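You operate a simulated robot arm through the tools that you are given. There is no shell and no other tool. Be economical: measure what you need, move in short steps, check, and stop when the job is done.

The job below is to be done with a simulated two-armed robot. You get a single attempt, and the scene is never put back.

JOB
Carry the pale board with both arms and set it on the door end of the plank table.

It is judged by the outcome, as a careful person would: the job done as asked, and still so three seconds after it is handed in. It fails if anything else is knocked over, pushed out of place, dropped, spilled or broken.

ROBOT AND FRAMES
Two 7-joint arms with two-finger parallel grippers on one trunk, on a base that drives. Base frame: it is fixed to the floor where the robot stands at the start and does not move with it; the origin is under the middle of the robot, x ahead of it, y to its left, z up. Readings come in mm, degrees, newtons and seconds.
The left shoulder is at the start at [50, 161, 1098], the right one opposite. With the tool pointing down near the work surface each hand reaches from about 220 to 680 mm from the robot's upright axis, wherever it stands, measured 20 degrees to its own side. Places, roughly: door end of the plank table [-1100, -400, 700]; pale board (34x20x4 cm) [500, 0, 800]. Payload 3.43 kg a hand.
The tool frame of a hand sits at the grasp point between the pads (the TCP): z along the fingers, y along the line on which they close. The tips reach 30 mm beyond it. Largest opening 94 mm; finger width 28, thickness 10; the body of the gripper, 50 by 96 mm, starts 55 mm behind the TCP.
Orientation is that of the tool frame in the base frame, as [roll, pitch, yaw] about the fixed x, y, z axes, in that order (R = Rz(yaw) Ry(pitch) Rx(roll)). With the fingers straight down and closing along the base's y, the tool's x points along the base's -x, its y along +y and its z along -z.

CONTROLS
- The arms move only by the tool send_rows. It takes "left_rows", "right_rows" or both (then of equal length, played together; a hand with none holds still); each is one flat list of numbers, 7 for each row, row after row: the shift along the base's x, y, z in mm, then the turn, a rotation vector about the base's x, y, z in degrees, then the gripper command, from -1 (shut) to 1 (fully open), values between in proportion. In form: [tx, ty, tz, wx, wy, wz, grip, tx, ty, tz, wx, wy, wz, grip, ...]. A call has 1 to 12 rows; each row shifts and turns the commanded pose from where the row before left it. A row lasts 0.2 s, in which the tool goes at most 50 mm and 8.6 degrees; a call with a longer step from one row to the next is refused whole, and so is a gripper value outside its range. Where a pose cannot be reached the arm comes as near as it can. A force on the tool above 40 N (or 10 N above the force at the start of the call, whichever is more), or a blocked arm, ends the call early, and 0.2 s more pass. Each finger travels about 45 mm/s and halts on what it meets, pressing with about 34 N; the grip force reading is that of the motor and also rises with nothing between the fingers. The clock runs only during rows and for 0.2 s after the last one: add rows that do not move to give the fingers time. It gives the time, the measured TCP pose, the force on the tool (base axes), the opening and the grip force at its end, in the units of the frame above (readings bear some noise), with the torque about the TCP (base axes, N m) and any sound that the robot's microphone picked up.
- Cameras (640 x 400 px; columns grow to the right, rows downward): "scene" is now at [66, -65.5, 1191.1]; the picture's right is [-0.93, -0.36, 0.00], its down [-0.30, 0.77, -0.56] and it looks along [0.20, -0.52, -0.83] (base axes); focal length 214 px, centre (320, 200). "left" rides on the left gripper at [76, -14, -102] in its tool frame; the picture's right is [0.18, 0.98, 0.00], its down [-0.75, 0.14, -0.64] and it looks along [-0.63, 0.12, 0.77] (tool axes); focal length 243 px, centre (320, 200). "right" rides on the right gripper at [76, 14, -103] in its tool frame; the picture's right is [-0.18, 0.98, 0.00], its down [-0.75, -0.14, -0.64] and it looks along [-0.63, -0.12, 0.77] (tool axes); focal length 243 px, centre (320, 200). There is no depth. A picture from a camera that has moved, and an enlarged one, comes with that camera's place and axes in the base frame and with its lens.
- get_image(camera): a new picture of that camera. It takes no simulated time.
- lift_body(by): slides the trunk up (or, below 0, down) by that many mm; the arms and the scene camera ride with it, the base frame stays. It gives what a move gives, with no picture.
- drive_base(legs): drives the robot by 1 to 6 legs, each [ahead, left, turn to the left] in mm, mm and degrees, along the robot's own axes; the way and the turn of a leg run together, so that a leg with both is an arc; at most 1500 mm and 180 degrees a leg. The arms and the cameras ride along, it lands a little off, and it stops where it bumps. It gives what a move gives.
- head_to(pan, tilt): turns the head with the scene camera to pan (to the left, within 80 degrees either way) and tilt (down, from -29 to 69), counted from straight ahead of the robot. It gives what a move gives.
- inspect(camera, box): a new picture of the part [left, top, right, bottom] of that camera's present view, enlarged. It takes no simulated time.
- hand_in(): hands the job in; it is judged then, once.

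Go step by step. Nothing tells you exact positions but the pictures and the camera data: compare them with the known pose of the tool, close in by small moves and look again before you grip or let go. The budget is 120 turns and 108 pictures, counting those below and the enlarged ones. Unless the task says otherwise, let go and move clear before handing in, and close with one line.

The tools are called after ">>>" as a command line: name --argument value ..., lists and objects as JSON in quotes. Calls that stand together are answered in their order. send_rows: Moves the arms, as the interface text tells. Its arguments: {"type":"object","properties":{"left_rows":{"type":"array","items":{"type":"number"}},"right_rows":{"type":"array","items":{"type":"number"}}},"required":[]} The other tools are called the same way: lift_body (by) slides the trunk up or down; drive_base (legs) drives the base; head_to (pan, tilt) turns the head that bears the scene camera; get_image (camera) takes a picture; inspect (camera, box) takes an enlarged picture of a part of a camera's view; hand_in () hands the job in.

At the start:

```text
time_s: 0.0
left_tool_pos: [484.2, 174.9, 1075.5]
left_ee_rot: [179.9, 0.1, -179.9]
left_contact_force: [0.7, 0.3, 0.4]
left_moment: [-0.02, 0.02, 0.02]
left_gripper_width: 94.0
left_grasp_force: 0.1
right_tool_pos: [417.4, -196.4, 1119.2]
right_ee_rot: [179.9, 0.1, 179.9]
right_contact_force: [-0.1, 0.1, 0.3]
right_moment: [-0.01, -0.04, 0.01]
right_gripper_width: 94.2
right_grasp_force: 0.1
trunk travel left (down, up): [-125.0, 142.0]
robot x, y, heading: [-2.5, -1.8, -0.1]
head pan, tilt: [-68.7, 55.8]
```

scene: 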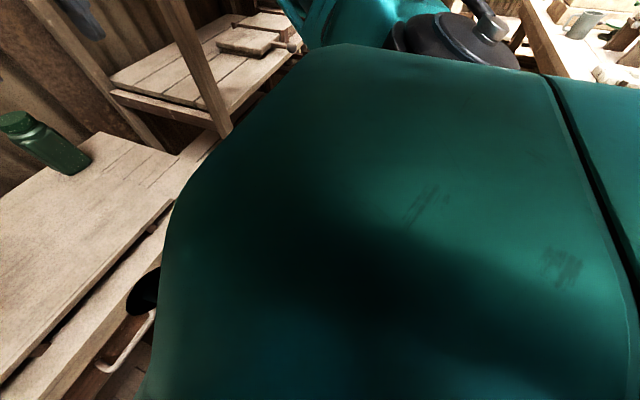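
right: 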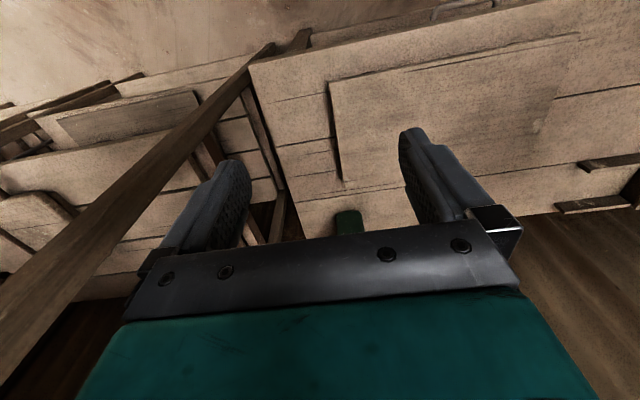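
left: 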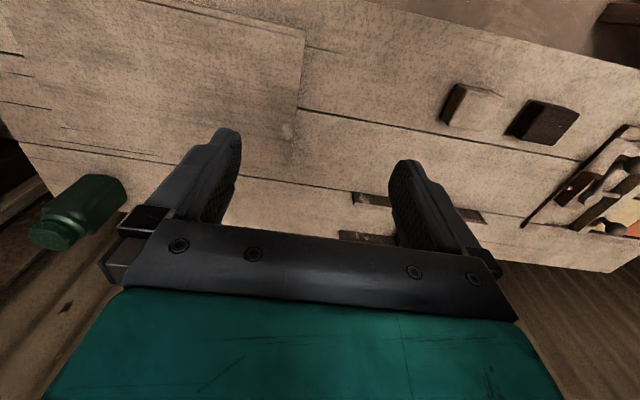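

The arm blocks the head camera, and the board shows in the wrist views on the bench ahead. I'll turn the head forward to look at it.

>>> head_to --pan 0 --tilt 45

>>> get_image --camera "scene"

```text
time_s: 1.4
left_tool_pos: [483.2, 175.6, 1075.3]
left_ee_rot: [180.0, 0.0, -180.0]
left_contact_force: [-0.7, 0.0, -0.3]
left_moment: [-0.03, 0.02, -0.03]
left_gripper_width: 93.7
left_grasp_force: 0.1
right_tool_pos: [417.2, -196.2, 1119.7]
right_ee_rot: [-179.9, 0.1, 180.0]
right_contact_force: [0.5, -0.3, -0.8]
right_moment: [0.03, 0.0, 0.01]
right_gripper_width: 93.8
right_grasp_force: 0.0
trunk travel left (down, up): [-125.0, 142.0]
robot x, y, heading: [3.1, -1.9, 0.1]
head pan, tilt: [0.0, 45.0]
```

```text
104 pictures are left
camera scene: at [121.4, 0.8, 1205.5], right [0.0, -1.0, 0.0], down [-0.71, 0.0, -0.71], along [0.71, 0.0, -0.71], focal length 214 px, centre (320, 200)
```

scene: 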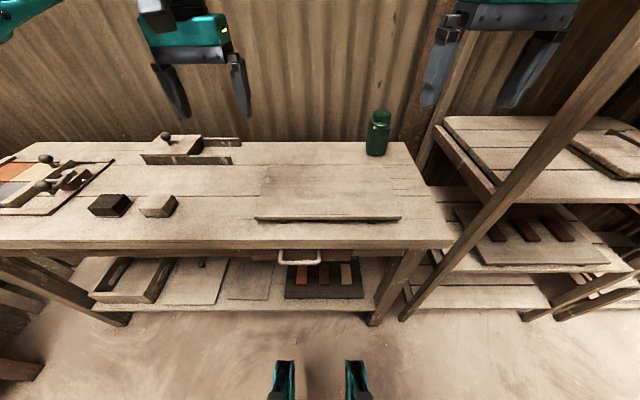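

The board lies flat on the bench with its near edge around row 218. I'll enlarge it.

>>> inspect --camera "scene" --box '[220, 90, 460, 240]'

>>> head_to --pan 80 --tilt 15

>>> get_image --camera "scene"

>>> head_to --pan -80 --tilt 15

>>> get_image --camera "scene"

```text
2.67 times, centred on (340, 165) of scene
camera zoom: at [121.4, 0.8, 1205.5], right [0.0, -1.0, 0.0], down [-0.71, 0.0, -0.71], along [0.71, 0.0, -0.71], focal length 572 px, centre (267, 293)
```

zoom: 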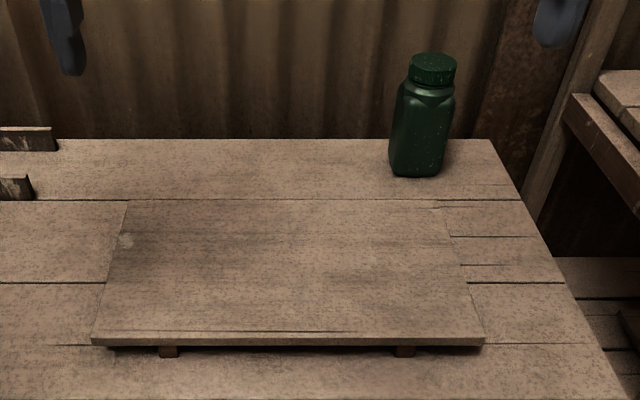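

```text
time_s: 2.9
left_tool_pos: [484.8, 176.5, 1074.5]
left_ee_rot: [-180.0, 0.0, -179.9]
left_contact_force: [0.1, 0.5, -0.2]
left_moment: [0.0, 0.02, -0.02]
left_gripper_width: 94.0
left_grasp_force: 0.1
right_tool_pos: [417.0, -196.5, 1119.9]
right_ee_rot: [-179.9, 0.1, -180.0]
right_contact_force: [-0.8, -0.1, 0.2]
right_moment: [0.0, -0.01, 0.0]
right_gripper_width: 94.0
right_grasp_force: 0.1
trunk travel left (down, up): [-125.0, 142.0]
robot x, y, heading: [0.3, -0.4, -0.1]
head pan, tilt: [80.0, 15.0]
```

```text
102 pictures are left
camera scene: at [56.4, 92.9, 1252.4], right [0.98, -0.17, 0.0], down [-0.05, -0.26, -0.97], along [0.17, 0.95, -0.26], focal length 214 px, centre (320, 200)
```

scene: 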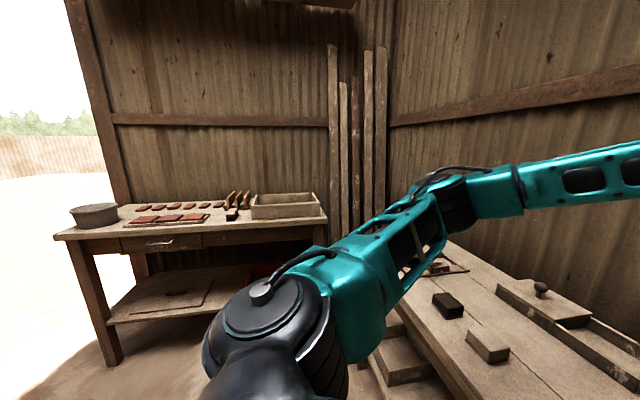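

```text
time_s: 5.4
left_tool_pos: [483.6, 175.6, 1073.8]
left_ee_rot: [-180.0, 0.0, 180.0]
left_contact_force: [0.2, -0.3, 0.0]
left_moment: [0.0, 0.01, 0.01]
left_gripper_width: 93.7
left_grasp_force: 0.0
right_tool_pos: [417.3, -196.1, 1119.3]
right_ee_rot: [-179.9, 0.1, 180.0]
right_contact_force: [0.0, -0.1, 0.1]
right_moment: [0.02, 0.03, -0.03]
right_gripper_width: 93.9
right_grasp_force: 0.1
trunk travel left (down, up): [-125.0, 142.0]
robot x, y, heading: [-0.5, 0.8, -0.0]
head pan, tilt: [-80.0, 15.0]
```

```text
101 pictures are left
camera scene: at [56.4, -91.1, 1252.4], right [-0.98, -0.17, 0.0], down [-0.05, 0.25, -0.97], along [0.17, -0.95, -0.26], focal length 214 px, centre (320, 200)
```

scene: 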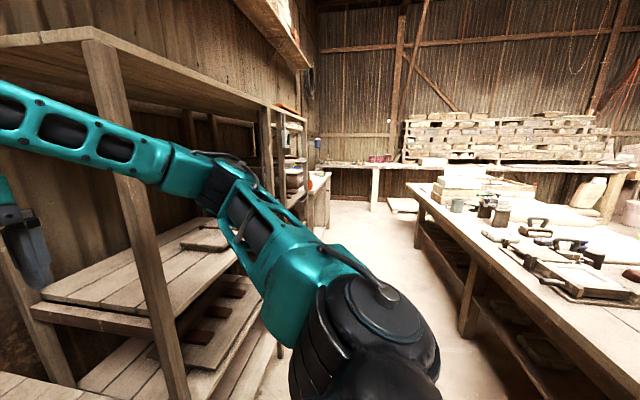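

The pale board sits on two battens on the bench; the plank table is behind me, with its end near the door opening. I'll turn left to look at that end before gripping anything.

>>> drive_base --legs '[[-60, 0, 0], [0, 0, 90]]'

>>> head_to --pan 70 --tilt 35

>>> get_image --camera "scene"

```text
time_s: 10.1
left_tool_pos: [-212.3, 491.0, 1075.4]
left_ee_rot: [180.0, 0.0, -92.3]
left_contact_force: [0.4, -0.2, 0.7]
left_moment: [0.04, 0.03, -0.01]
left_gripper_width: 94.2
left_grasp_force: 0.1
right_tool_pos: [157.7, 409.3, 1120.3]
right_ee_rot: [179.9, 0.1, -92.4]
right_contact_force: [0.1, -0.2, 0.5]
right_moment: [0.06, 0.05, 0.0]
right_gripper_width: 94.0
right_grasp_force: 0.0
trunk travel left (down, up): [-125.0, 142.0]
robot x, y, heading: [-58.9, -1.8, 87.4]
head pan, tilt: [-80.0, 15.0]
```

```text
time_s: 12.4
left_tool_pos: [-211.8, 490.2, 1075.9]
left_ee_rot: [-180.0, 0.0, -92.3]
left_contact_force: [-0.1, 0.5, 0.0]
left_moment: [0.03, -0.04, -0.01]
left_gripper_width: 93.8
left_grasp_force: 0.1
right_tool_pos: [156.8, 408.9, 1119.0]
right_ee_rot: [-179.9, 0.0, -92.5]
right_contact_force: [0.4, -0.1, 0.3]
right_moment: [0.01, 0.0, 0.03]
right_gripper_width: 93.9
right_grasp_force: 0.0
trunk travel left (down, up): [-125.0, 142.0]
robot x, y, heading: [-59.6, -1.3, 87.5]
head pan, tilt: [70.0, 35.0]
```

```text
100 pictures are left
camera scene: at [-136.7, 74.5, 1220.4], right [0.38, 0.92, 0.0], down [0.53, -0.22, -0.82], along [-0.76, 0.31, -0.57], focal length 214 px, centre (320, 200)
```

scene: 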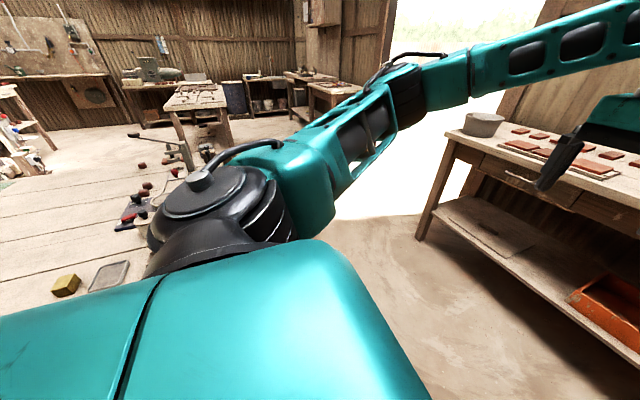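

The left arm hides the table, so I'll turn further to face it.

>>> drive_base --legs '[[0, 0, 92]]'

>>> head_to --pan 0 --tilt 38

>>> get_image --camera "scene"

>>> head_to --pan 30 --tilt 30

>>> get_image --camera "scene"

```text
time_s: 16.7
left_tool_pos: [-543.9, -168.5, 1075.7]
left_ee_rot: [180.0, 0.0, -0.7]
left_contact_force: [0.1, 0.3, 0.2]
left_moment: [-0.01, -0.03, 0.0]
left_gripper_width: 93.9
left_grasp_force: 0.2
right_tool_pos: [-471.2, 201.6, 1119.5]
right_ee_rot: [-180.0, 0.0, -0.8]
right_contact_force: [-0.7, 1.3, 1.8]
right_moment: [0.02, 0.01, 0.0]
right_gripper_width: 93.7
right_grasp_force: 0.0
trunk travel left (down, up): [-125.0, 142.0]
robot x, y, heading: [-59.6, -0.2, 179.3]
head pan, tilt: [70.0, 35.0]
```

```text
time_s: 18.1
left_tool_pos: [-543.9, -169.2, 1075.5]
left_ee_rot: [180.0, 0.0, -0.8]
left_contact_force: [-0.3, 0.1, -0.1]
left_moment: [0.0, -0.03, 0.01]
left_gripper_width: 94.1
left_grasp_force: 0.1
right_tool_pos: [-472.3, 202.0, 1120.2]
right_ee_rot: [-180.0, 0.0, -0.8]
right_contact_force: [0.9, 0.3, -0.3]
right_moment: [0.02, -0.02, 0.01]
right_gripper_width: 94.0
right_grasp_force: 0.0
trunk travel left (down, up): [-125.0, 142.0]
robot x, y, heading: [-54.9, -1.5, 179.2]
head pan, tilt: [0.0, 38.0]
```

```text
99 pictures are left
camera scene: at [-183.3, 2.6, 1215.8], right [0.01, 1.0, 0.0], down [0.62, -0.01, -0.79], along [-0.79, 0.01, -0.62], focal length 214 px, centre (320, 200)
```

scene: 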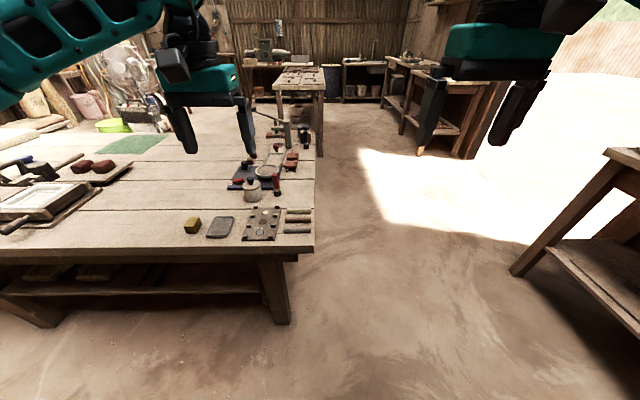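

```text
time_s: 19.1
left_tool_pos: [-543.2, -168.7, 1074.8]
left_ee_rot: [180.0, 0.0, -0.7]
left_contact_force: [-0.4, 0.3, 0.3]
left_moment: [0.0, -0.04, -0.01]
left_gripper_width: 94.2
left_grasp_force: 0.0
right_tool_pos: [-471.1, 202.8, 1118.8]
right_ee_rot: [180.0, -0.1, -0.9]
right_contact_force: [-0.5, 0.1, -0.1]
right_moment: [-0.01, -0.01, -0.01]
right_gripper_width: 93.9
right_grasp_force: 0.0
trunk travel left (down, up): [-125.0, 142.0]
robot x, y, heading: [-62.7, -3.3, 179.4]
head pan, tilt: [30.0, 30.0]
```

```text
98 pictures are left
camera scene: at [-176.0, -42.6, 1228.2], right [-0.49, 0.87, 0.0], down [0.44, 0.24, -0.87], along [-0.76, -0.42, -0.5], focal length 214 px, centre (320, 200)
```

scene: 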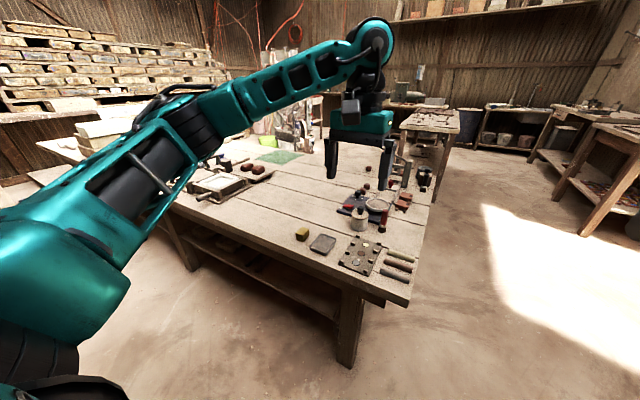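

The plank table's near edge is at about x = -600 and its door end at about y = 0. There are small things scattered on the end, so I'll zoom in and map the free area.

>>> head_to --pan 15 --tilt 38

>>> inspect --camera "scene" --box '[200, 80, 460, 260]'

>>> get_image --camera "left"

>>> get_image --camera "scene"

```text
time_s: 19.9
left_tool_pos: [-542.3, -168.4, 1074.8]
left_ee_rot: [-180.0, 0.1, -0.7]
left_contact_force: [-0.1, -0.5, 0.5]
left_moment: [-0.02, 0.04, -0.03]
left_gripper_width: 94.0
left_grasp_force: 0.0
right_tool_pos: [-472.9, 203.4, 1118.2]
right_ee_rot: [-180.0, -0.1, -0.9]
right_contact_force: [0.3, 0.7, 0.0]
right_moment: [0.0, 0.02, -0.01]
right_gripper_width: 93.7
right_grasp_force: 0.0
trunk travel left (down, up): [-125.0, 142.0]
robot x, y, heading: [-54.1, -2.8, 179.0]
head pan, tilt: [15.0, 38.0]
```

```text
2.22 times, centred on (330, 170) of scene
camera zoom: at [-180.7, -19.8, 1215.8], right [-0.25, 0.97, 0.0], down [0.6, 0.15, -0.79], along [-0.76, -0.19, -0.62], focal length 477 px, centre (298, 267)
```

zoom: 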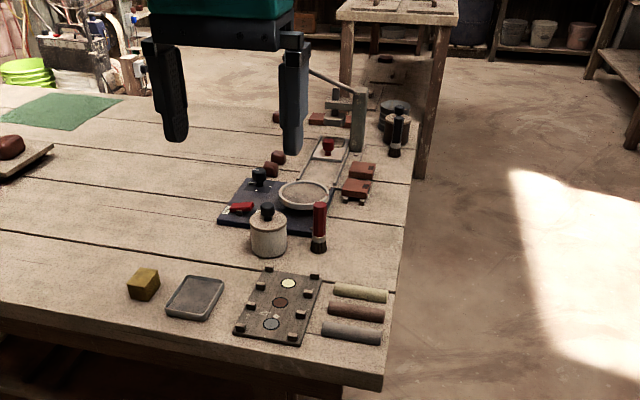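

```text
96 pictures are left
camera left: at [-466.0, -155.0, 1175.9], right [0.17, -0.99, 0.0], down [-0.76, -0.13, 0.64], along [-0.63, -0.11, -0.77], focal length 243 px, centre (320, 200)
```

left: 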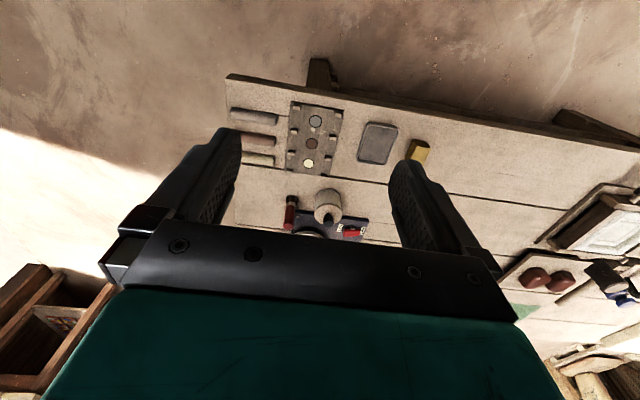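

```text
95 pictures are left
camera scene: at [-180.7, -19.8, 1215.8], right [-0.25, 0.97, 0.0], down [0.6, 0.15, -0.79], along [-0.76, -0.19, -0.62], focal length 214 px, centre (320, 200)
```

scene: 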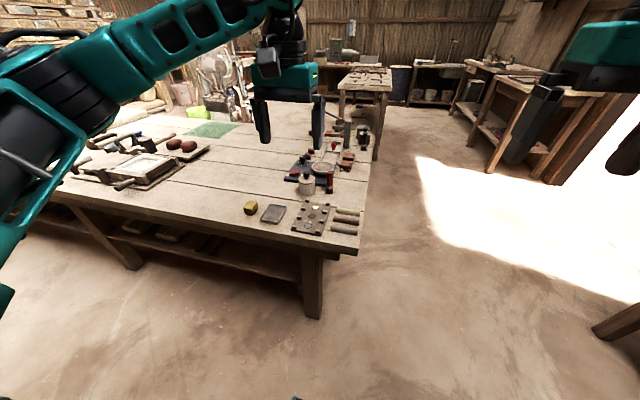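

The free strip is to the left of the yellow block: the near edge is at x≈-596 and the block ends at about y=-430, so the board should go at roughly x -640…-840, y -465…-805. I'll drive back to the bench to pick it up.

>>> drive_base --legs '[[0, 0, -179]]'

>>> send_rows --left_rows '[-10, -4, -3, 4.94, -4.94, -4.94, 0, -10, -4, -3, 4.94, -4.94, -4.94, 0, -10, -4, -3, 4.94, -4.94, -4.94, 0, -10, -4, -3, 4.94, -4.94, -4.94, 0, -10, -4, -3, 4.94, -4.94, -4.94, 0, -10, -4, -3, 4.94, -4.94, -4.94, 0, -10, -4, -3, 4.94, -4.94, -4.94, 0, -10, -4, -3, 4.94, -4.94, -4.94, 0, -10, -4, -3, 4.94, -4.94, -4.94, 0, -10, -4, -3, 4.94, -4.94, -4.94, 0, -10, -4, -3, 4.94, -4.94, -4.94, 0, -10, -4, -3, 4.94, -4.94, -4.94, 0]' --right_rows '[-4, 3, -6, -4.94, -4.94, 4.94, 0, -4, 3, -6, -4.94, -4.94, 4.94, 0, -4, 3, -6, -4.94, -4.94, 4.94, 0, -4, 3, -6, -4.94, -4.94, 4.94, 0, -4, 3, -6, -4.94, -4.94, 4.94, 0, -4, 3, -6, -4.94, -4.94, 4.94, 0, -4, 3, -6, -4.94, -4.94, 4.94, 0, -4, 3, -6, -4.94, -4.94, 4.94, 0, -4, 3, -6, -4.94, -4.94, 4.94, 0, -4, 3, -6, -4.94, -4.94, 4.94, 0, -4, 3, -6, -4.94, -4.94, 4.94, 0, -4, 3, -6, -4.94, -4.94, 4.94, 0]'

```text
time_s: 27.7
left_tool_pos: [435.0, 152.1, 1074.9]
left_ee_rot: [-179.9, 0.1, 177.3]
left_contact_force: [0.1, -0.1, 0.3]
left_moment: [0.06, 0.02, -0.03]
left_gripper_width: 94.3
left_grasp_force: 0.2
right_tool_pos: [350.9, -216.1, 1118.5]
right_ee_rot: [-180.0, 0.0, 177.1]
right_contact_force: [0.4, -0.1, -0.3]
right_moment: [0.02, -0.01, -0.02]
right_gripper_width: 94.0
right_grasp_force: 0.0
trunk travel left (down, up): [-125.0, 142.0]
robot x, y, heading: [-60.6, 3.7, -2.8]
head pan, tilt: [15.0, 38.0]
```

```text
time_s: 30.3
left_tool_pos: [332.1, 84.4, 1034.8]
left_ee_rot: [100.7, 6.3, 100.4]
left_contact_force: [1.2, -0.3, -0.4]
left_moment: [-0.02, -0.02, -0.03]
left_gripper_width: 46.7
left_grasp_force: 0.0
left hand out of reach, approached as far as the arm can: row 11, 12
right_tool_pos: [360.7, -146.4, 1058.5]
right_ee_rot: [-100.9, 11.7, -101.2]
right_contact_force: [-0.4, 0.3, -0.3]
right_moment: [0.01, -0.02, 0.0]
right_gripper_width: 47.0
right_grasp_force: 0.0
right hand out of reach, approached as far as the arm can: row 9, 10, 11, 12
trunk travel left (down, up): [-125.0, 142.0]
robot x, y, heading: [-58.5, 1.7, -3.0]
head pan, tilt: [15.0, 38.0]
```

That pose is too close to the body for forward-pointing hands. I'll back up about 100 mm, straighten the heading and finish the turn with the hands further out.

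>>> drive_base --legs '[[-100, 0, 0], [0, 0, 2.9]]'

>>> send_rows --left_rows '[30, 8, 0, 4.94, -4.94, -4.94, 0, 30, 8, 0, 4.94, -4.94, -4.94, 0, 20, 5, -10, 0, 0, 0, 0, 20, 5, -10, 0, 0, 0, 0]' --right_rows '[30, -3, 0, -4.94, -4.94, 4.94, 0, 30, -3, 0, -4.94, -4.94, 4.94, 0, 20, 0, -25, 0, 0, 0, 0, 20, 0, -20, 0, 0, 0, 0]'

>>> head_to --pan 0 --tilt 40

>>> get_image --camera "scene"

```text
time_s: 31.8
left_tool_pos: [226.3, 108.8, 1036.2]
left_ee_rot: [100.9, 6.4, 103.6]
left_contact_force: [-0.7, 0.2, 0.1]
left_moment: [-0.01, -0.01, 0.01]
left_gripper_width: 47.1
left_grasp_force: 0.1
right_tool_pos: [268.3, -117.4, 1057.5]
right_ee_rot: [-100.9, 11.7, -98.4]
right_contact_force: [0.4, 0.4, -0.2]
right_moment: [-0.01, -0.02, 0.02]
right_gripper_width: 47.0
right_grasp_force: 0.1
trunk travel left (down, up): [-125.0, 142.0]
robot x, y, heading: [-153.3, 5.8, 0.3]
head pan, tilt: [15.0, 38.0]
```

```text
time_s: 32.8
left_tool_pos: [326.1, 125.4, 1023.0]
left_ee_rot: [89.7, -2.0, 93.4]
left_contact_force: [-0.4, -0.2, -0.5]
left_moment: [-0.01, 0.0, 0.02]
left_gripper_width: 46.8
left_grasp_force: 0.1
left hand out of reach, approached as far as the arm can: row 4
right_tool_pos: [354.9, -78.3, 1035.2]
right_ee_rot: [-90.9, 2.4, -87.3]
right_contact_force: [-0.7, 0.5, 0.5]
right_moment: [0.0, 0.02, -0.03]
right_gripper_width: 47.1
right_grasp_force: 0.1
right hand out of reach, approached as far as the arm can: row 2, 3, 4
trunk travel left (down, up): [-125.0, 142.0]
robot x, y, heading: [-153.5, 9.6, 0.4]
head pan, tilt: [15.0, 38.0]
```

```text
time_s: 33.6
left_tool_pos: [325.6, 125.6, 1022.1]
left_ee_rot: [89.8, -2.0, 93.5]
left_contact_force: [-0.3, -0.1, 0.0]
left_moment: [-0.03, 0.01, -0.02]
left_gripper_width: 47.0
left_grasp_force: 0.0
right_tool_pos: [354.6, -78.6, 1035.9]
right_ee_rot: [-90.8, 2.4, -87.4]
right_contact_force: [-0.4, 0.5, 0.3]
right_moment: [-0.02, -0.02, 0.0]
right_gripper_width: 47.2
right_grasp_force: 0.0
trunk travel left (down, up): [-125.0, 142.0]
robot x, y, heading: [-154.8, 4.1, 0.1]
head pan, tilt: [0.0, 40.0]
```

```text
94 pictures are left
camera scene: at [-31.4, 6.4, 1212.8], right [0.01, -1.0, 0.0], down [-0.64, 0.0, -0.77], along [0.77, 0.0, -0.64], focal length 214 px, centre (320, 200)
```

scene: 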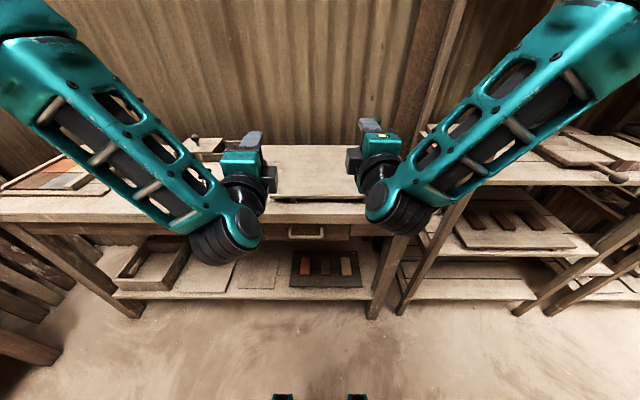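

Both hands now point forward. I'll lower the trunk and bring them to just in front of the board edge.

>>> lift_body --by -100

>>> send_rows --left_rows '[5, 0, -20, 0, 0, 0, 0, 5, 0, -20, 0, 0, 0, 0, 0, 0, 0, 0, 0, 0, 0]' --right_rows '[0, -25, -20, 0, 0, 0, 0, 0, -25, -20, 0, 0, 0, 0, 0, -20, 0, 0, 0, 0, 0]'

>>> get_image --camera "left"

>>> get_image --camera "right"

>>> get_image --camera "scene"

```text
time_s: 34.9
left_tool_pos: [324.6, 124.8, 921.4]
left_ee_rot: [89.7, -2.0, 93.3]
left_contact_force: [-0.1, -0.1, -0.5]
left_moment: [-0.01, 0.02, 0.02]
left_gripper_width: 47.0
left_grasp_force: 0.1
right_tool_pos: [353.9, -77.8, 935.5]
right_ee_rot: [-90.8, 2.3, -87.4]
right_contact_force: [0.9, 0.1, 0.1]
right_moment: [0.01, 0.02, -0.03]
right_gripper_width: 47.0
right_grasp_force: 0.1
trunk travel left (down, up): [-25.0, 242.0]
robot x, y, heading: [-157.2, 2.4, 0.0]
head pan, tilt: [0.0, 40.0]
```

```text
time_s: 35.7
left_tool_pos: [332.6, 110.2, 889.7]
left_ee_rot: [89.9, -2.0, 93.6]
left_contact_force: [-0.5, -0.2, 0.3]
left_moment: [0.04, 0.02, 0.0]
left_gripper_width: 47.0
left_grasp_force: 0.0
left hand out of reach, approached as far as the arm can: row 1, 2
right_tool_pos: [338.8, -85.2, 932.9]
right_ee_rot: [-90.9, 2.3, -87.6]
right_contact_force: [0.6, -0.1, 0.1]
right_moment: [0.02, -0.01, -0.02]
right_gripper_width: 47.0
right_grasp_force: 0.0
right hand out of reach, approached as far as the arm can: row 1, 2, 3
trunk travel left (down, up): [-25.0, 242.0]
robot x, y, heading: [-154.4, 4.3, 0.5]
head pan, tilt: [0.0, 40.0]
```

```text
93 pictures are left
camera left: at [226.0, 180.4, 875.8], right [-0.01, 0.15, 0.99], down [-0.59, -0.8, 0.11], along [0.8, -0.59, 0.1], focal length 243 px, centre (320, 200)
```

left: 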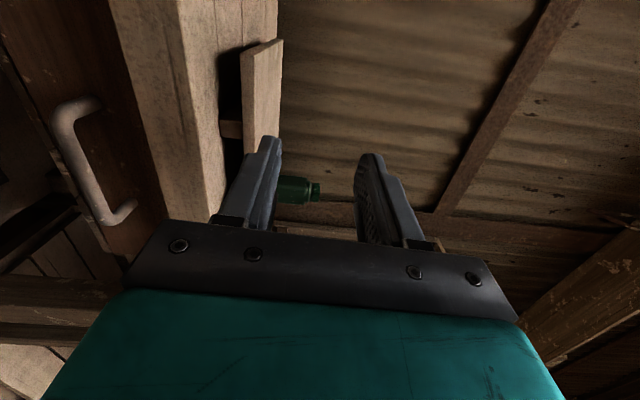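

```text
92 pictures are left
camera right: at [239.5, -162.6, 917.4], right [-0.03, 0.22, -0.97], down [-0.67, 0.72, 0.18], along [0.74, 0.66, 0.13], focal length 243 px, centre (320, 200)
```

right: 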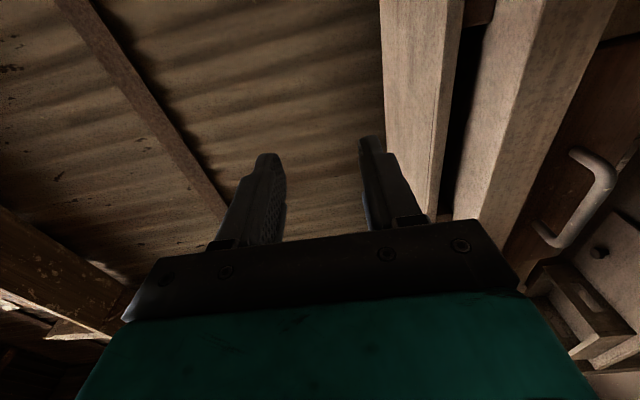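

```text
91 pictures are left
camera scene: at [-31.4, 6.3, 1112.8], right [0.01, -1.0, 0.0], down [-0.64, 0.0, -0.77], along [0.77, 0.0, -0.64], focal length 214 px, centre (320, 200)
```

scene: 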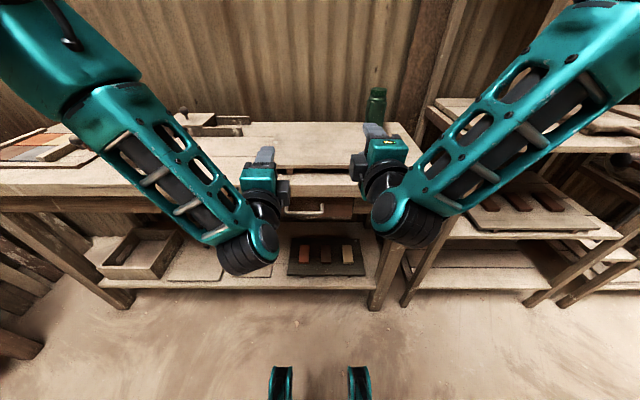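

The wrists are at their limits this close, so I'll back off another 70 mm and extend the hands forward.

>>> drive_base --legs '[[-70, 0, 0]]'

>>> send_rows --left_rows '[25, 0, 0, 0, 0, 0, 0, 25, 0, 0, 0, 0, 0, 0, 20, 0, 0, 0, 0, 0, 0]' --right_rows '[25, 0, 0, 0, 0, 0, 0, 25, 0, 0, 0, 0, 0, 0, 20, 0, 0, 0, 0, 0, 0]'

```text
time_s: 36.8
left_tool_pos: [262.7, 109.7, 889.5]
left_ee_rot: [89.9, -1.9, 93.5]
left_contact_force: [-0.3, -0.1, -0.5]
left_moment: [-0.01, -0.03, 0.02]
left_gripper_width: 46.8
left_grasp_force: 0.1
right_tool_pos: [269.4, -84.9, 933.8]
right_ee_rot: [-91.0, 2.2, -87.8]
right_contact_force: [-0.2, 1.0, 0.1]
right_moment: [-0.01, -0.01, -0.01]
right_gripper_width: 47.0
right_grasp_force: 0.0
trunk travel left (down, up): [-25.0, 242.0]
robot x, y, heading: [-227.1, 4.1, 0.5]
head pan, tilt: [0.0, 40.0]
```

```text
time_s: 37.6
left_tool_pos: [329.0, 97.8, 897.6]
left_ee_rot: [90.0, -2.0, 93.8]
left_contact_force: [0.3, -0.4, 0.3]
left_moment: [-0.02, 0.01, -0.01]
left_gripper_width: 46.7
left_grasp_force: 0.0
left hand out of reach, approached as far as the arm can: row 1, 2, 3
right_tool_pos: [335.8, -71.5, 940.8]
right_ee_rot: [-91.1, 2.3, -88.1]
right_contact_force: [-0.1, 0.6, -0.2]
right_moment: [0.01, 0.03, -0.01]
right_gripper_width: 46.9
right_grasp_force: 0.1
right hand out of reach, approached as far as the arm can: row 1, 2, 3
trunk travel left (down, up): [-25.0, 242.0]
robot x, y, heading: [-224.4, 4.0, 0.2]
head pan, tilt: [0.0, 40.0]
```

The limit seems to be the wrist bending outward, so I'll toe the hands inward, which a flat edge grip allows.

>>> send_rows --left_rows '[0, 5, -5, 0, 0, -8, 0, 0, 5, -5, 0, 0, -8, 0, 0, 5, -5, 0, 0, -8, 0, 0, 5, -5, 0, 0, -6, 0]' --right_rows '[0, -15, -10, 0, 0, 8, 0, 0, -15, -10, 0, 0, 8, 0, 0, -15, -10, 0, 0, 8, 0, 0, -15, -10, 0, 0, 6, 0]'

>>> get_image --camera "scene"

```text
time_s: 38.2
left_tool_pos: [305.8, 34.6, 929.1]
left_ee_rot: [90.7, -1.7, 82.0]
left_contact_force: [-0.7, 0.0, -0.6]
left_moment: [-0.04, 0.01, -0.04]
left_gripper_width: 47.0
left_grasp_force: 0.1
left hand out of reach, approached as far as the arm can: row 1, 2, 3
right_tool_pos: [308.7, -14.0, 976.5]
right_ee_rot: [-91.2, 2.3, -77.6]
right_contact_force: [-0.5, -0.4, -1.5]
right_moment: [0.04, -0.04, 0.01]
right_gripper_width: 47.2
right_grasp_force: 0.0
right hand out of reach, approached as far as the arm can: row 1, 2, 3
trunk travel left (down, up): [-25.0, 242.0]
robot x, y, heading: [-227.8, 7.4, 0.2]
head pan, tilt: [0.0, 40.0]
stopped in row 3 (left hand): the force on the tool passed its limit (the readings are from after the stop); the commanded pose is now the measured one
```

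```text
90 pictures are left
camera scene: at [-100.6, 5.7, 1112.6], right [0.0, -1.0, 0.0], down [-0.64, 0.0, -0.77], along [0.77, 0.0, -0.64], focal length 214 px, centre (320, 200)
```

scene: 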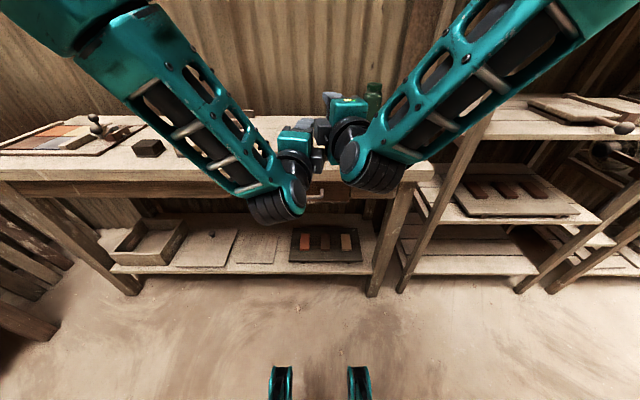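

Toeing inward made it worse and the hands touched lightly, so toeing outward should free the wrists. I'll separate the hands and turn them outward.

>>> send_rows --left_rows '[0, 10, -5, 0, 0, 8, 0, 3, 12, -5, 0, 0, 8, 0, 3, 12, -5, 0, 0, 8, 0, 3, 12, -5, 0, 0, 8, 0, 3, 12, -5, 0, 0, 8, 0, 3, 12, -5, 0, 0, 8, 0]' --right_rows '[0, -15, -5, 0, 0, -8, 0, 3, -20, -15, 0, 0, -8, 0, 3, -20, -15, 0, 0, -8, 0, 3, -20, -15, 0, 0, -8, 0, 3, -20, -15, 0, 0, -8, 0, 3, -20, -15, 0, 0, -8, 0]'

>>> get_image --camera "scene"

```text
time_s: 39.8
left_tool_pos: [318.0, 144.0, 870.4]
left_ee_rot: [93.0, -4.8, 134.3]
left_contact_force: [-0.5, 0.4, -0.6]
left_moment: [-0.02, -0.01, 0.02]
left_gripper_width: 47.0
left_grasp_force: 0.1
right_tool_pos: [330.9, -168.4, 913.8]
right_ee_rot: [-90.5, 3.9, -130.2]
right_contact_force: [0.0, 0.2, -0.1]
right_moment: [-0.01, 0.02, -0.02]
right_gripper_width: 47.0
right_grasp_force: 0.2
trunk travel left (down, up): [-25.0, 242.0]
robot x, y, heading: [-225.6, 1.5, 0.5]
head pan, tilt: [0.0, 40.0]
stopped in row 6 (left hand): the arm was blocked; the commanded pose is now the measured one
```

```text
89 pictures are left
camera scene: at [-101.2, 5.7, 1112.8], right [0.01, -1.0, 0.0], down [-0.64, 0.0, -0.77], along [0.77, 0.0, -0.64], focal length 214 px, centre (320, 200)
```

scene: 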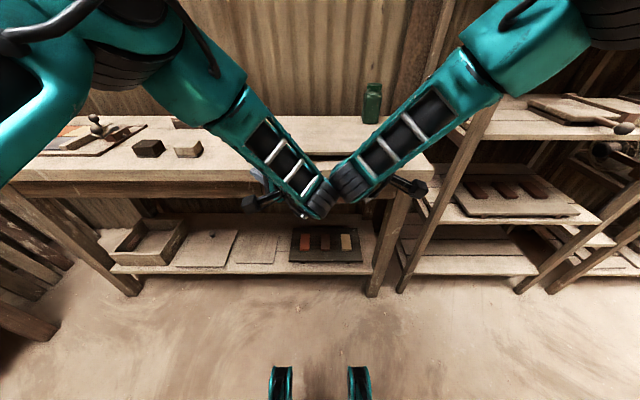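

The wrists met in the middle at that angle. A small toe-out combined with a nose-down pitch of about 20° should be comfortable, so I'll go to that.

>>> send_rows --left_rows '[0, 0, 5, 0, 4, -7.2, 0, 0, 0, 5, 0, 4, -7.2, 0, 0, 0, 5, 0, 4, -7.2, 0, 0, 0, 5, 0, 4, -7.2, 0, 0, 0, 0, 0, 4, -7.2, 0]' --right_rows '[0, 0, -5, 0, 4, 6.4, 0, 0, 0, -5, 0, 4, 6.4, 0, 0, 0, -5, 0, 4, 6.4, 0, 0, 0, -5, 0, 4, 6.4, 0, 0, 0, 0, 0, 4, 6.4, 0]'

>>> get_image --camera "scene"

>>> get_image --camera "left"

```text
time_s: 41.0
left_tool_pos: [319.5, 145.7, 893.0]
left_ee_rot: [110.6, -13.2, 94.8]
left_contact_force: [-0.9, 0.5, 0.3]
left_moment: [0.03, 0.03, -0.01]
left_gripper_width: 46.9
left_grasp_force: 0.0
right_tool_pos: [331.4, -166.1, 893.4]
right_ee_rot: [-108.6, -4.2, -97.5]
right_contact_force: [0.3, 0.0, -0.8]
right_moment: [-0.03, -0.01, -0.02]
right_gripper_width: 46.9
right_grasp_force: 0.1
trunk travel left (down, up): [-25.0, 242.0]
robot x, y, heading: [-227.6, 2.0, 0.5]
head pan, tilt: [0.0, 40.0]
```

```text
88 pictures are left
camera scene: at [-101.3, 5.9, 1112.8], right [0.01, -1.0, 0.0], down [-0.64, 0.0, -0.77], along [0.77, 0.0, -0.64], focal length 214 px, centre (320, 200)
```

scene: 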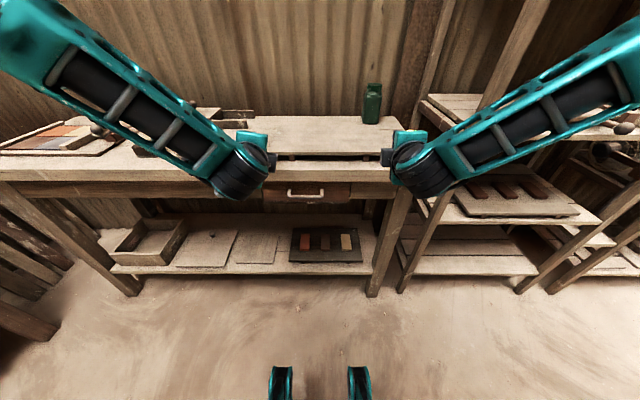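

```text
87 pictures are left
camera left: at [214.4, 206.3, 929.7], right [0.34, 0.0, 0.94], down [-0.48, -0.86, 0.17], along [0.81, -0.51, -0.3], focal length 243 px, centre (320, 200)
```

left: 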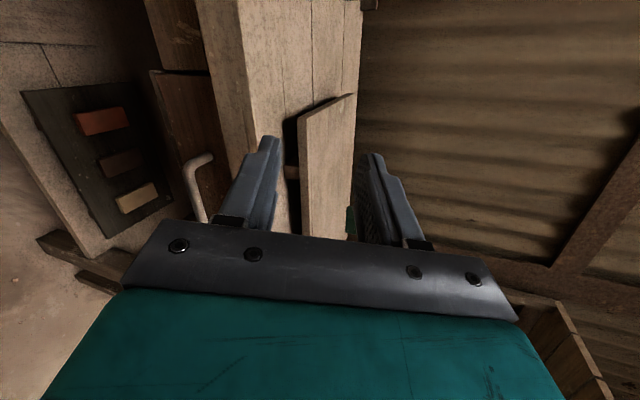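

That posture reaches well. Next I'll level the closing line, reduce the pitch to about 10° and come lower to measure the board edge.

>>> send_rows --left_rows '[8, -7, -10, -6.5, -4, 2.4, 0, 8, -7, -10, -6.5, -4, 2.4, 0, 9, -8, -15, 0, -3, 0, 0, 0, 0, 0, 0, 0, 0, 0]' --right_rows '[5, 3, -10, 2, -4, -0.7, 0, 5, 4, -10, 2, -4, -0.7, 0, 4, 4, -15, 0, -3, 0, 0, 0, 0, 0, 0, 0, 0, 0]'

>>> inspect --camera "left" --box '[200, 60, 440, 260]'

>>> inspect --camera "right" --box '[200, 60, 440, 260]'

>>> inspect --camera "scene" --box '[220, 100, 440, 220]'

```text
time_s: 42.0
left_tool_pos: [344.8, 123.0, 858.8]
left_ee_rot: [101.2, 1.3, 100.5]
left_contact_force: [0.2, -0.5, 0.3]
left_moment: [-0.02, -0.03, 0.01]
left_gripper_width: 47.0
left_grasp_force: 0.0
right_tool_pos: [345.3, -147.9, 863.1]
right_ee_rot: [-98.4, 1.4, -99.5]
right_contact_force: [0.4, -0.4, 1.9]
right_moment: [0.0, -0.03, 0.03]
right_gripper_width: 46.9
right_grasp_force: 0.1
right hand out of reach, approached as far as the arm can: row 3
trunk travel left (down, up): [-25.0, 242.0]
robot x, y, heading: [-226.5, 7.0, 0.5]
head pan, tilt: [0.0, 40.0]
```

```text
2.00 times, centred on (320, 160) of left
camera zoom: at [230.6, 180.0, 860.3], right [0.15, 0.24, 0.96], down [-0.46, -0.84, 0.28], along [0.88, -0.48, -0.02], focal length 485 px, centre (320, 280)
```

zoom: 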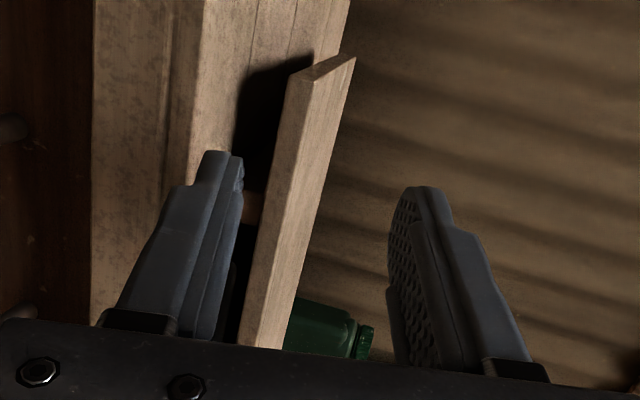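

```text
2.00 times, centred on (320, 160) of right
camera zoom: at [230.9, -204.3, 861.5], right [-0.11, 0.23, -0.97], down [-0.48, 0.84, 0.25], along [0.87, 0.49, 0.02], focal length 485 px, centre (320, 280)
```

zoom: 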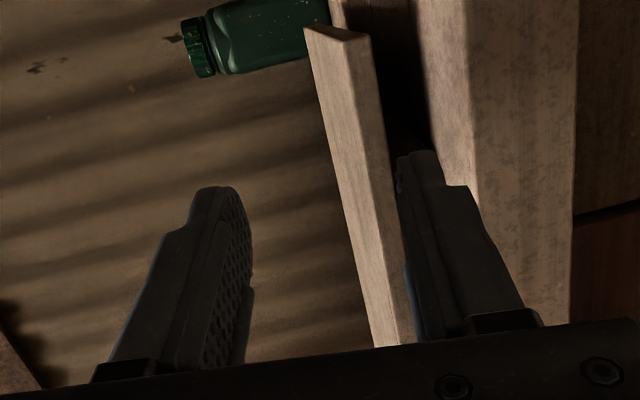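

```text
2.91 times, centred on (330, 160) of scene
camera zoom: at [-101.2, 5.8, 1112.8], right [0.01, -1.0, 0.0], down [-0.64, 0.0, -0.77], along [0.77, 0.0, -0.64], focal length 624 px, centre (291, 316)
```

zoom: 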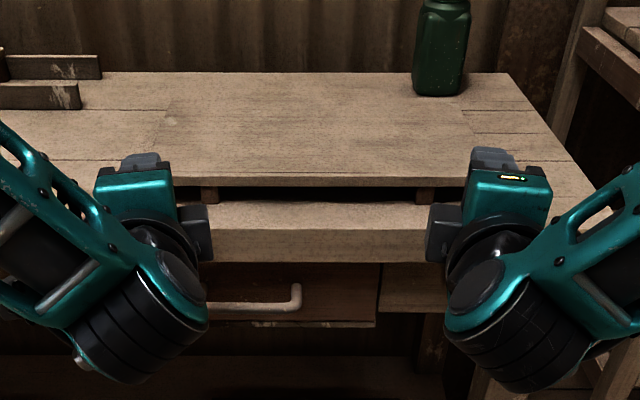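

The gap beneath the board is generous. I'll zoom in tight on the board's corner and edge to measure thickness and position.

>>> inspect --camera "left" --box '[270, 70, 350, 120]'

>>> inspect --camera "right" --box '[300, 60, 380, 110]'

>>> inspect --camera "scene" --box '[270, 140, 380, 195]'

```text
8.00 times, centred on (310, 95) of left
camera zoom: at [230.6, 180.0, 860.3], right [0.15, 0.24, 0.96], down [-0.46, -0.84, 0.28], along [0.88, -0.48, -0.02], focal length 1941 px, centre (400, 1040)
```

zoom: 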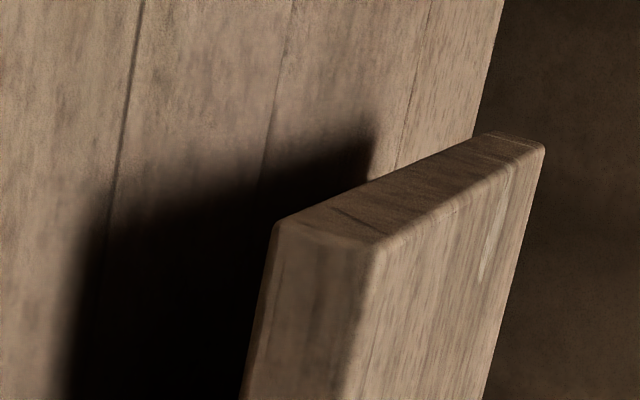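

```text
8.00 times, centred on (340, 85) of right
camera zoom: at [230.9, -204.3, 861.5], right [-0.11, 0.23, -0.97], down [-0.48, 0.84, 0.25], along [0.87, 0.49, 0.02], focal length 1941 px, centre (160, 1120)
```

zoom: 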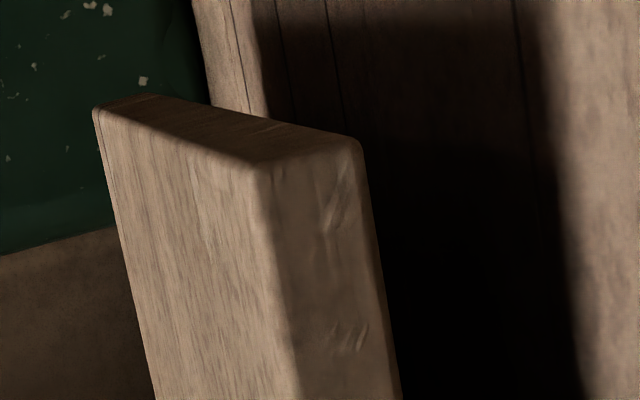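

```text
5.82 times, centred on (325, 168) of scene
camera zoom: at [-101.2, 5.8, 1112.8], right [0.01, -1.0, 0.0], down [-0.64, 0.0, -0.77], along [0.77, 0.0, -0.64], focal length 1248 px, centre (291, 389)
```

zoom: 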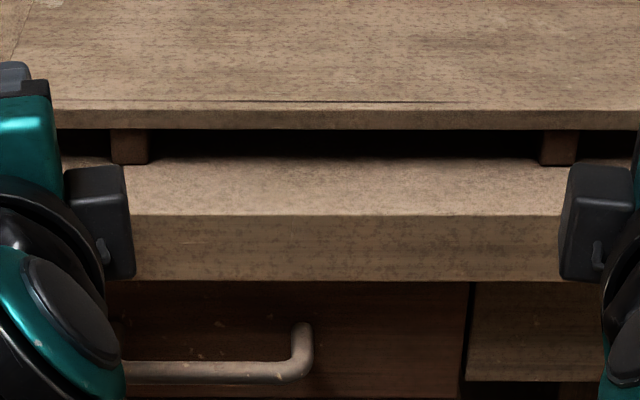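

Measured: the board's near edge is at x≈447, with its top at z≈831 and underside at ≈820; the battens are near y=86 and -127, and the bench edge is at x≈403. I'll strafe 17 mm right so both hands meet the overhangs, then set the openings and heights.

>>> drive_base --legs '[[0, -17, 0]]'

>>> send_rows --left_rows '[0, 6, -10, 0, -1, 0, -0.45, 0, 6, -10, 0, -1, 0, -0.45, 0, 5, -8, 0, -1, 0, -0.45, 0, 0, 0, 0, 0, 0, -0.45]' --right_rows '[0, 0, -11, 0, 0, 0, -0.45, 0, 0, -11, 0, 0, 0, -0.45, 0, 0, -10, 0, 0, 0, -0.45, 0, 0, 0, 0, 0, 0, -0.45]'

```text
time_s: 42.8
left_tool_pos: [345.6, 105.0, 858.4]
left_ee_rot: [101.3, 1.3, 100.4]
left_contact_force: [-0.2, 0.5, -0.1]
left_moment: [-0.02, 0.0, -0.02]
left_gripper_width: 47.1
left_grasp_force: 0.0
right_tool_pos: [343.9, -166.4, 863.2]
right_ee_rot: [-98.5, 1.4, -99.4]
right_contact_force: [-0.6, 0.1, 0.7]
right_moment: [-0.02, 0.02, -0.02]
right_gripper_width: 47.2
right_grasp_force: 0.1
trunk travel left (down, up): [-25.0, 242.0]
robot x, y, heading: [-227.7, -9.2, 0.2]
head pan, tilt: [0.0, 40.0]
```

```text
time_s: 43.8
left_tool_pos: [346.1, 124.2, 829.9]
left_ee_rot: [98.3, 1.8, 100.3]
left_contact_force: [0.2, 0.8, 0.8]
left_moment: [0.01, -0.03, -0.03]
left_gripper_width: 25.7
left_grasp_force: 0.0
right_tool_pos: [344.9, -152.3, 837.4]
right_ee_rot: [-98.7, 1.4, -99.8]
right_contact_force: [-0.1, 1.1, 0.7]
right_moment: [0.03, -0.01, 0.0]
right_gripper_width: 25.9
right_grasp_force: 0.0
right hand out of reach, approached as far as the arm can: row 2, 3
trunk travel left (down, up): [-25.0, 242.0]
robot x, y, heading: [-229.5, -11.6, 0.3]
head pan, tilt: [0.0, 40.0]
```

The right hand is slightly limited, so I'll toe it out a few degrees more.

>>> send_rows --right_rows '[0, -5, -3, 0, 0.5, -4, -0.45, 0, -4, -3, 0, 0.5, -4, -0.45, 0, 0, 0, 0, 0, 0, -0.45]'

>>> inspect --camera "right" --box '[200, 60, 440, 260]'

>>> inspect --camera "left" --box '[200, 60, 440, 260]'

```text
time_s: 44.5
left_tool_pos: [345.4, 123.7, 830.2]
left_ee_rot: [98.3, 1.8, 100.3]
left_contact_force: [0.3, -0.1, -1.5]
left_moment: [-0.02, -0.05, -0.04]
left_gripper_width: 25.7
left_grasp_force: 0.0
right_tool_pos: [345.0, -162.1, 830.1]
right_ee_rot: [-99.4, 1.2, -107.7]
right_contact_force: [0.2, 0.0, -0.3]
right_moment: [0.0, 0.03, -0.01]
right_gripper_width: 25.8
right_grasp_force: 0.0
trunk travel left (down, up): [-25.0, 242.0]
robot x, y, heading: [-226.5, -10.1, 0.3]
head pan, tilt: [0.0, 40.0]
```

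```text
2.00 times, centred on (320, 160) of right
camera zoom: at [224.3, -201.8, 832.1], right [-0.09, 0.24, -0.97], down [-0.36, 0.9, 0.26], along [0.93, 0.37, 0.0], focal length 485 px, centre (320, 280)
```

zoom: 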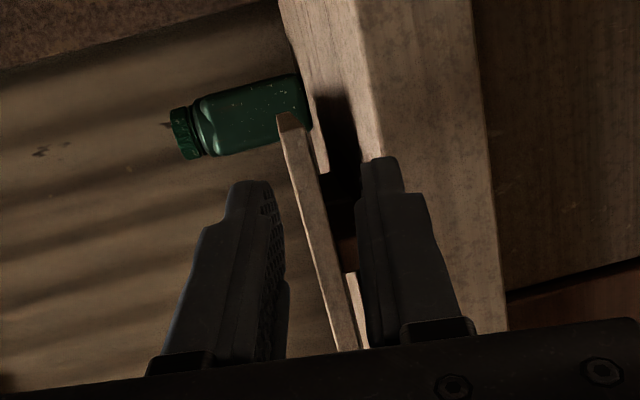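

```text
2.00 times, centred on (320, 160) of left
camera zoom: at [230.7, 180.3, 826.7], right [0.1, 0.24, 0.97], down [-0.47, -0.84, 0.26], along [0.88, -0.48, 0.03], focal length 485 px, centre (320, 280)
```

zoom: 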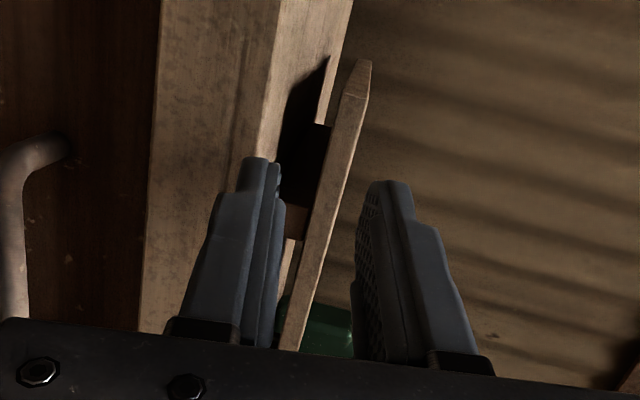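

The board lies between both pairs of fingers. I'll advance slowly until the tips have passed the bench edge and look again.

>>> send_rows --left_rows '[15, 0, 0, 0, 0, 0, -0.45, 15, 0, 0, 0, 0, 0, -0.45, 12, 0, 0, 0, 0, 0, -0.45, 10, 0, 0, 0, 0, 0, -0.45]' --right_rows '[15, 0, 0, 0, 0, 0, -0.45, 15, 0, 0, 0, 0, 0, -0.45, 12, 0, 0, 0, 0, 0, -0.45, 10, 0, 0, 0, 0, 0, -0.45]'

>>> inspect --camera "right" --box '[200, 60, 440, 260]'

>>> inspect --camera "left" --box '[200, 60, 440, 260]'

```text
time_s: 45.5
left_tool_pos: [397.9, 123.5, 829.1]
left_ee_rot: [98.4, 1.8, 100.3]
left_contact_force: [0.6, 0.3, 0.1]
left_moment: [-0.01, 0.0, -0.01]
left_gripper_width: 25.8
left_grasp_force: 0.1
right_tool_pos: [399.1, -163.1, 831.4]
right_ee_rot: [-99.3, 1.1, -107.4]
right_contact_force: [0.0, -1.0, -0.2]
right_moment: [0.0, 0.03, -0.01]
right_gripper_width: 26.0
right_grasp_force: 0.1
trunk travel left (down, up): [-25.0, 242.0]
robot x, y, heading: [-230.1, -14.7, 0.1]
head pan, tilt: [0.0, 40.0]
```

```text
2.00 times, centred on (320, 160) of right
camera zoom: at [276.9, -202.4, 831.4], right [-0.09, 0.24, -0.97], down [-0.36, 0.9, 0.26], along [0.93, 0.37, 0.0], focal length 485 px, centre (320, 280)
```

zoom: 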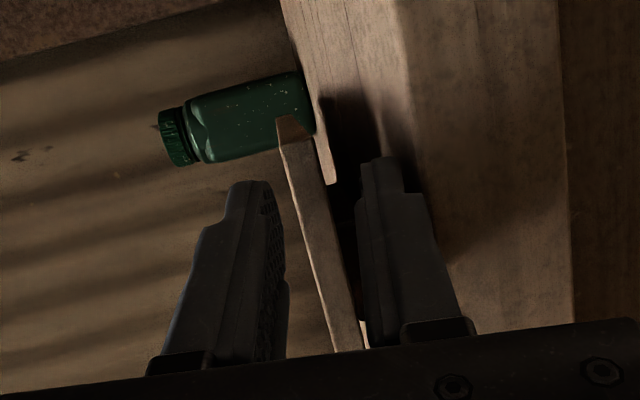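

```text
2.00 times, centred on (320, 160) of left
camera zoom: at [282.7, 180.5, 825.9], right [0.1, 0.24, 0.97], down [-0.47, -0.84, 0.26], along [0.88, -0.48, 0.03], focal length 485 px, centre (320, 280)
```

zoom: 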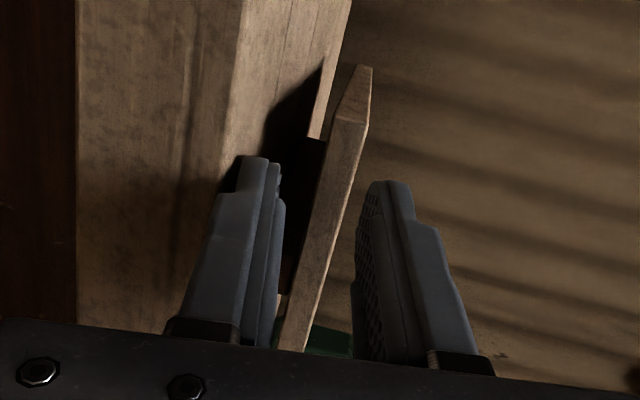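

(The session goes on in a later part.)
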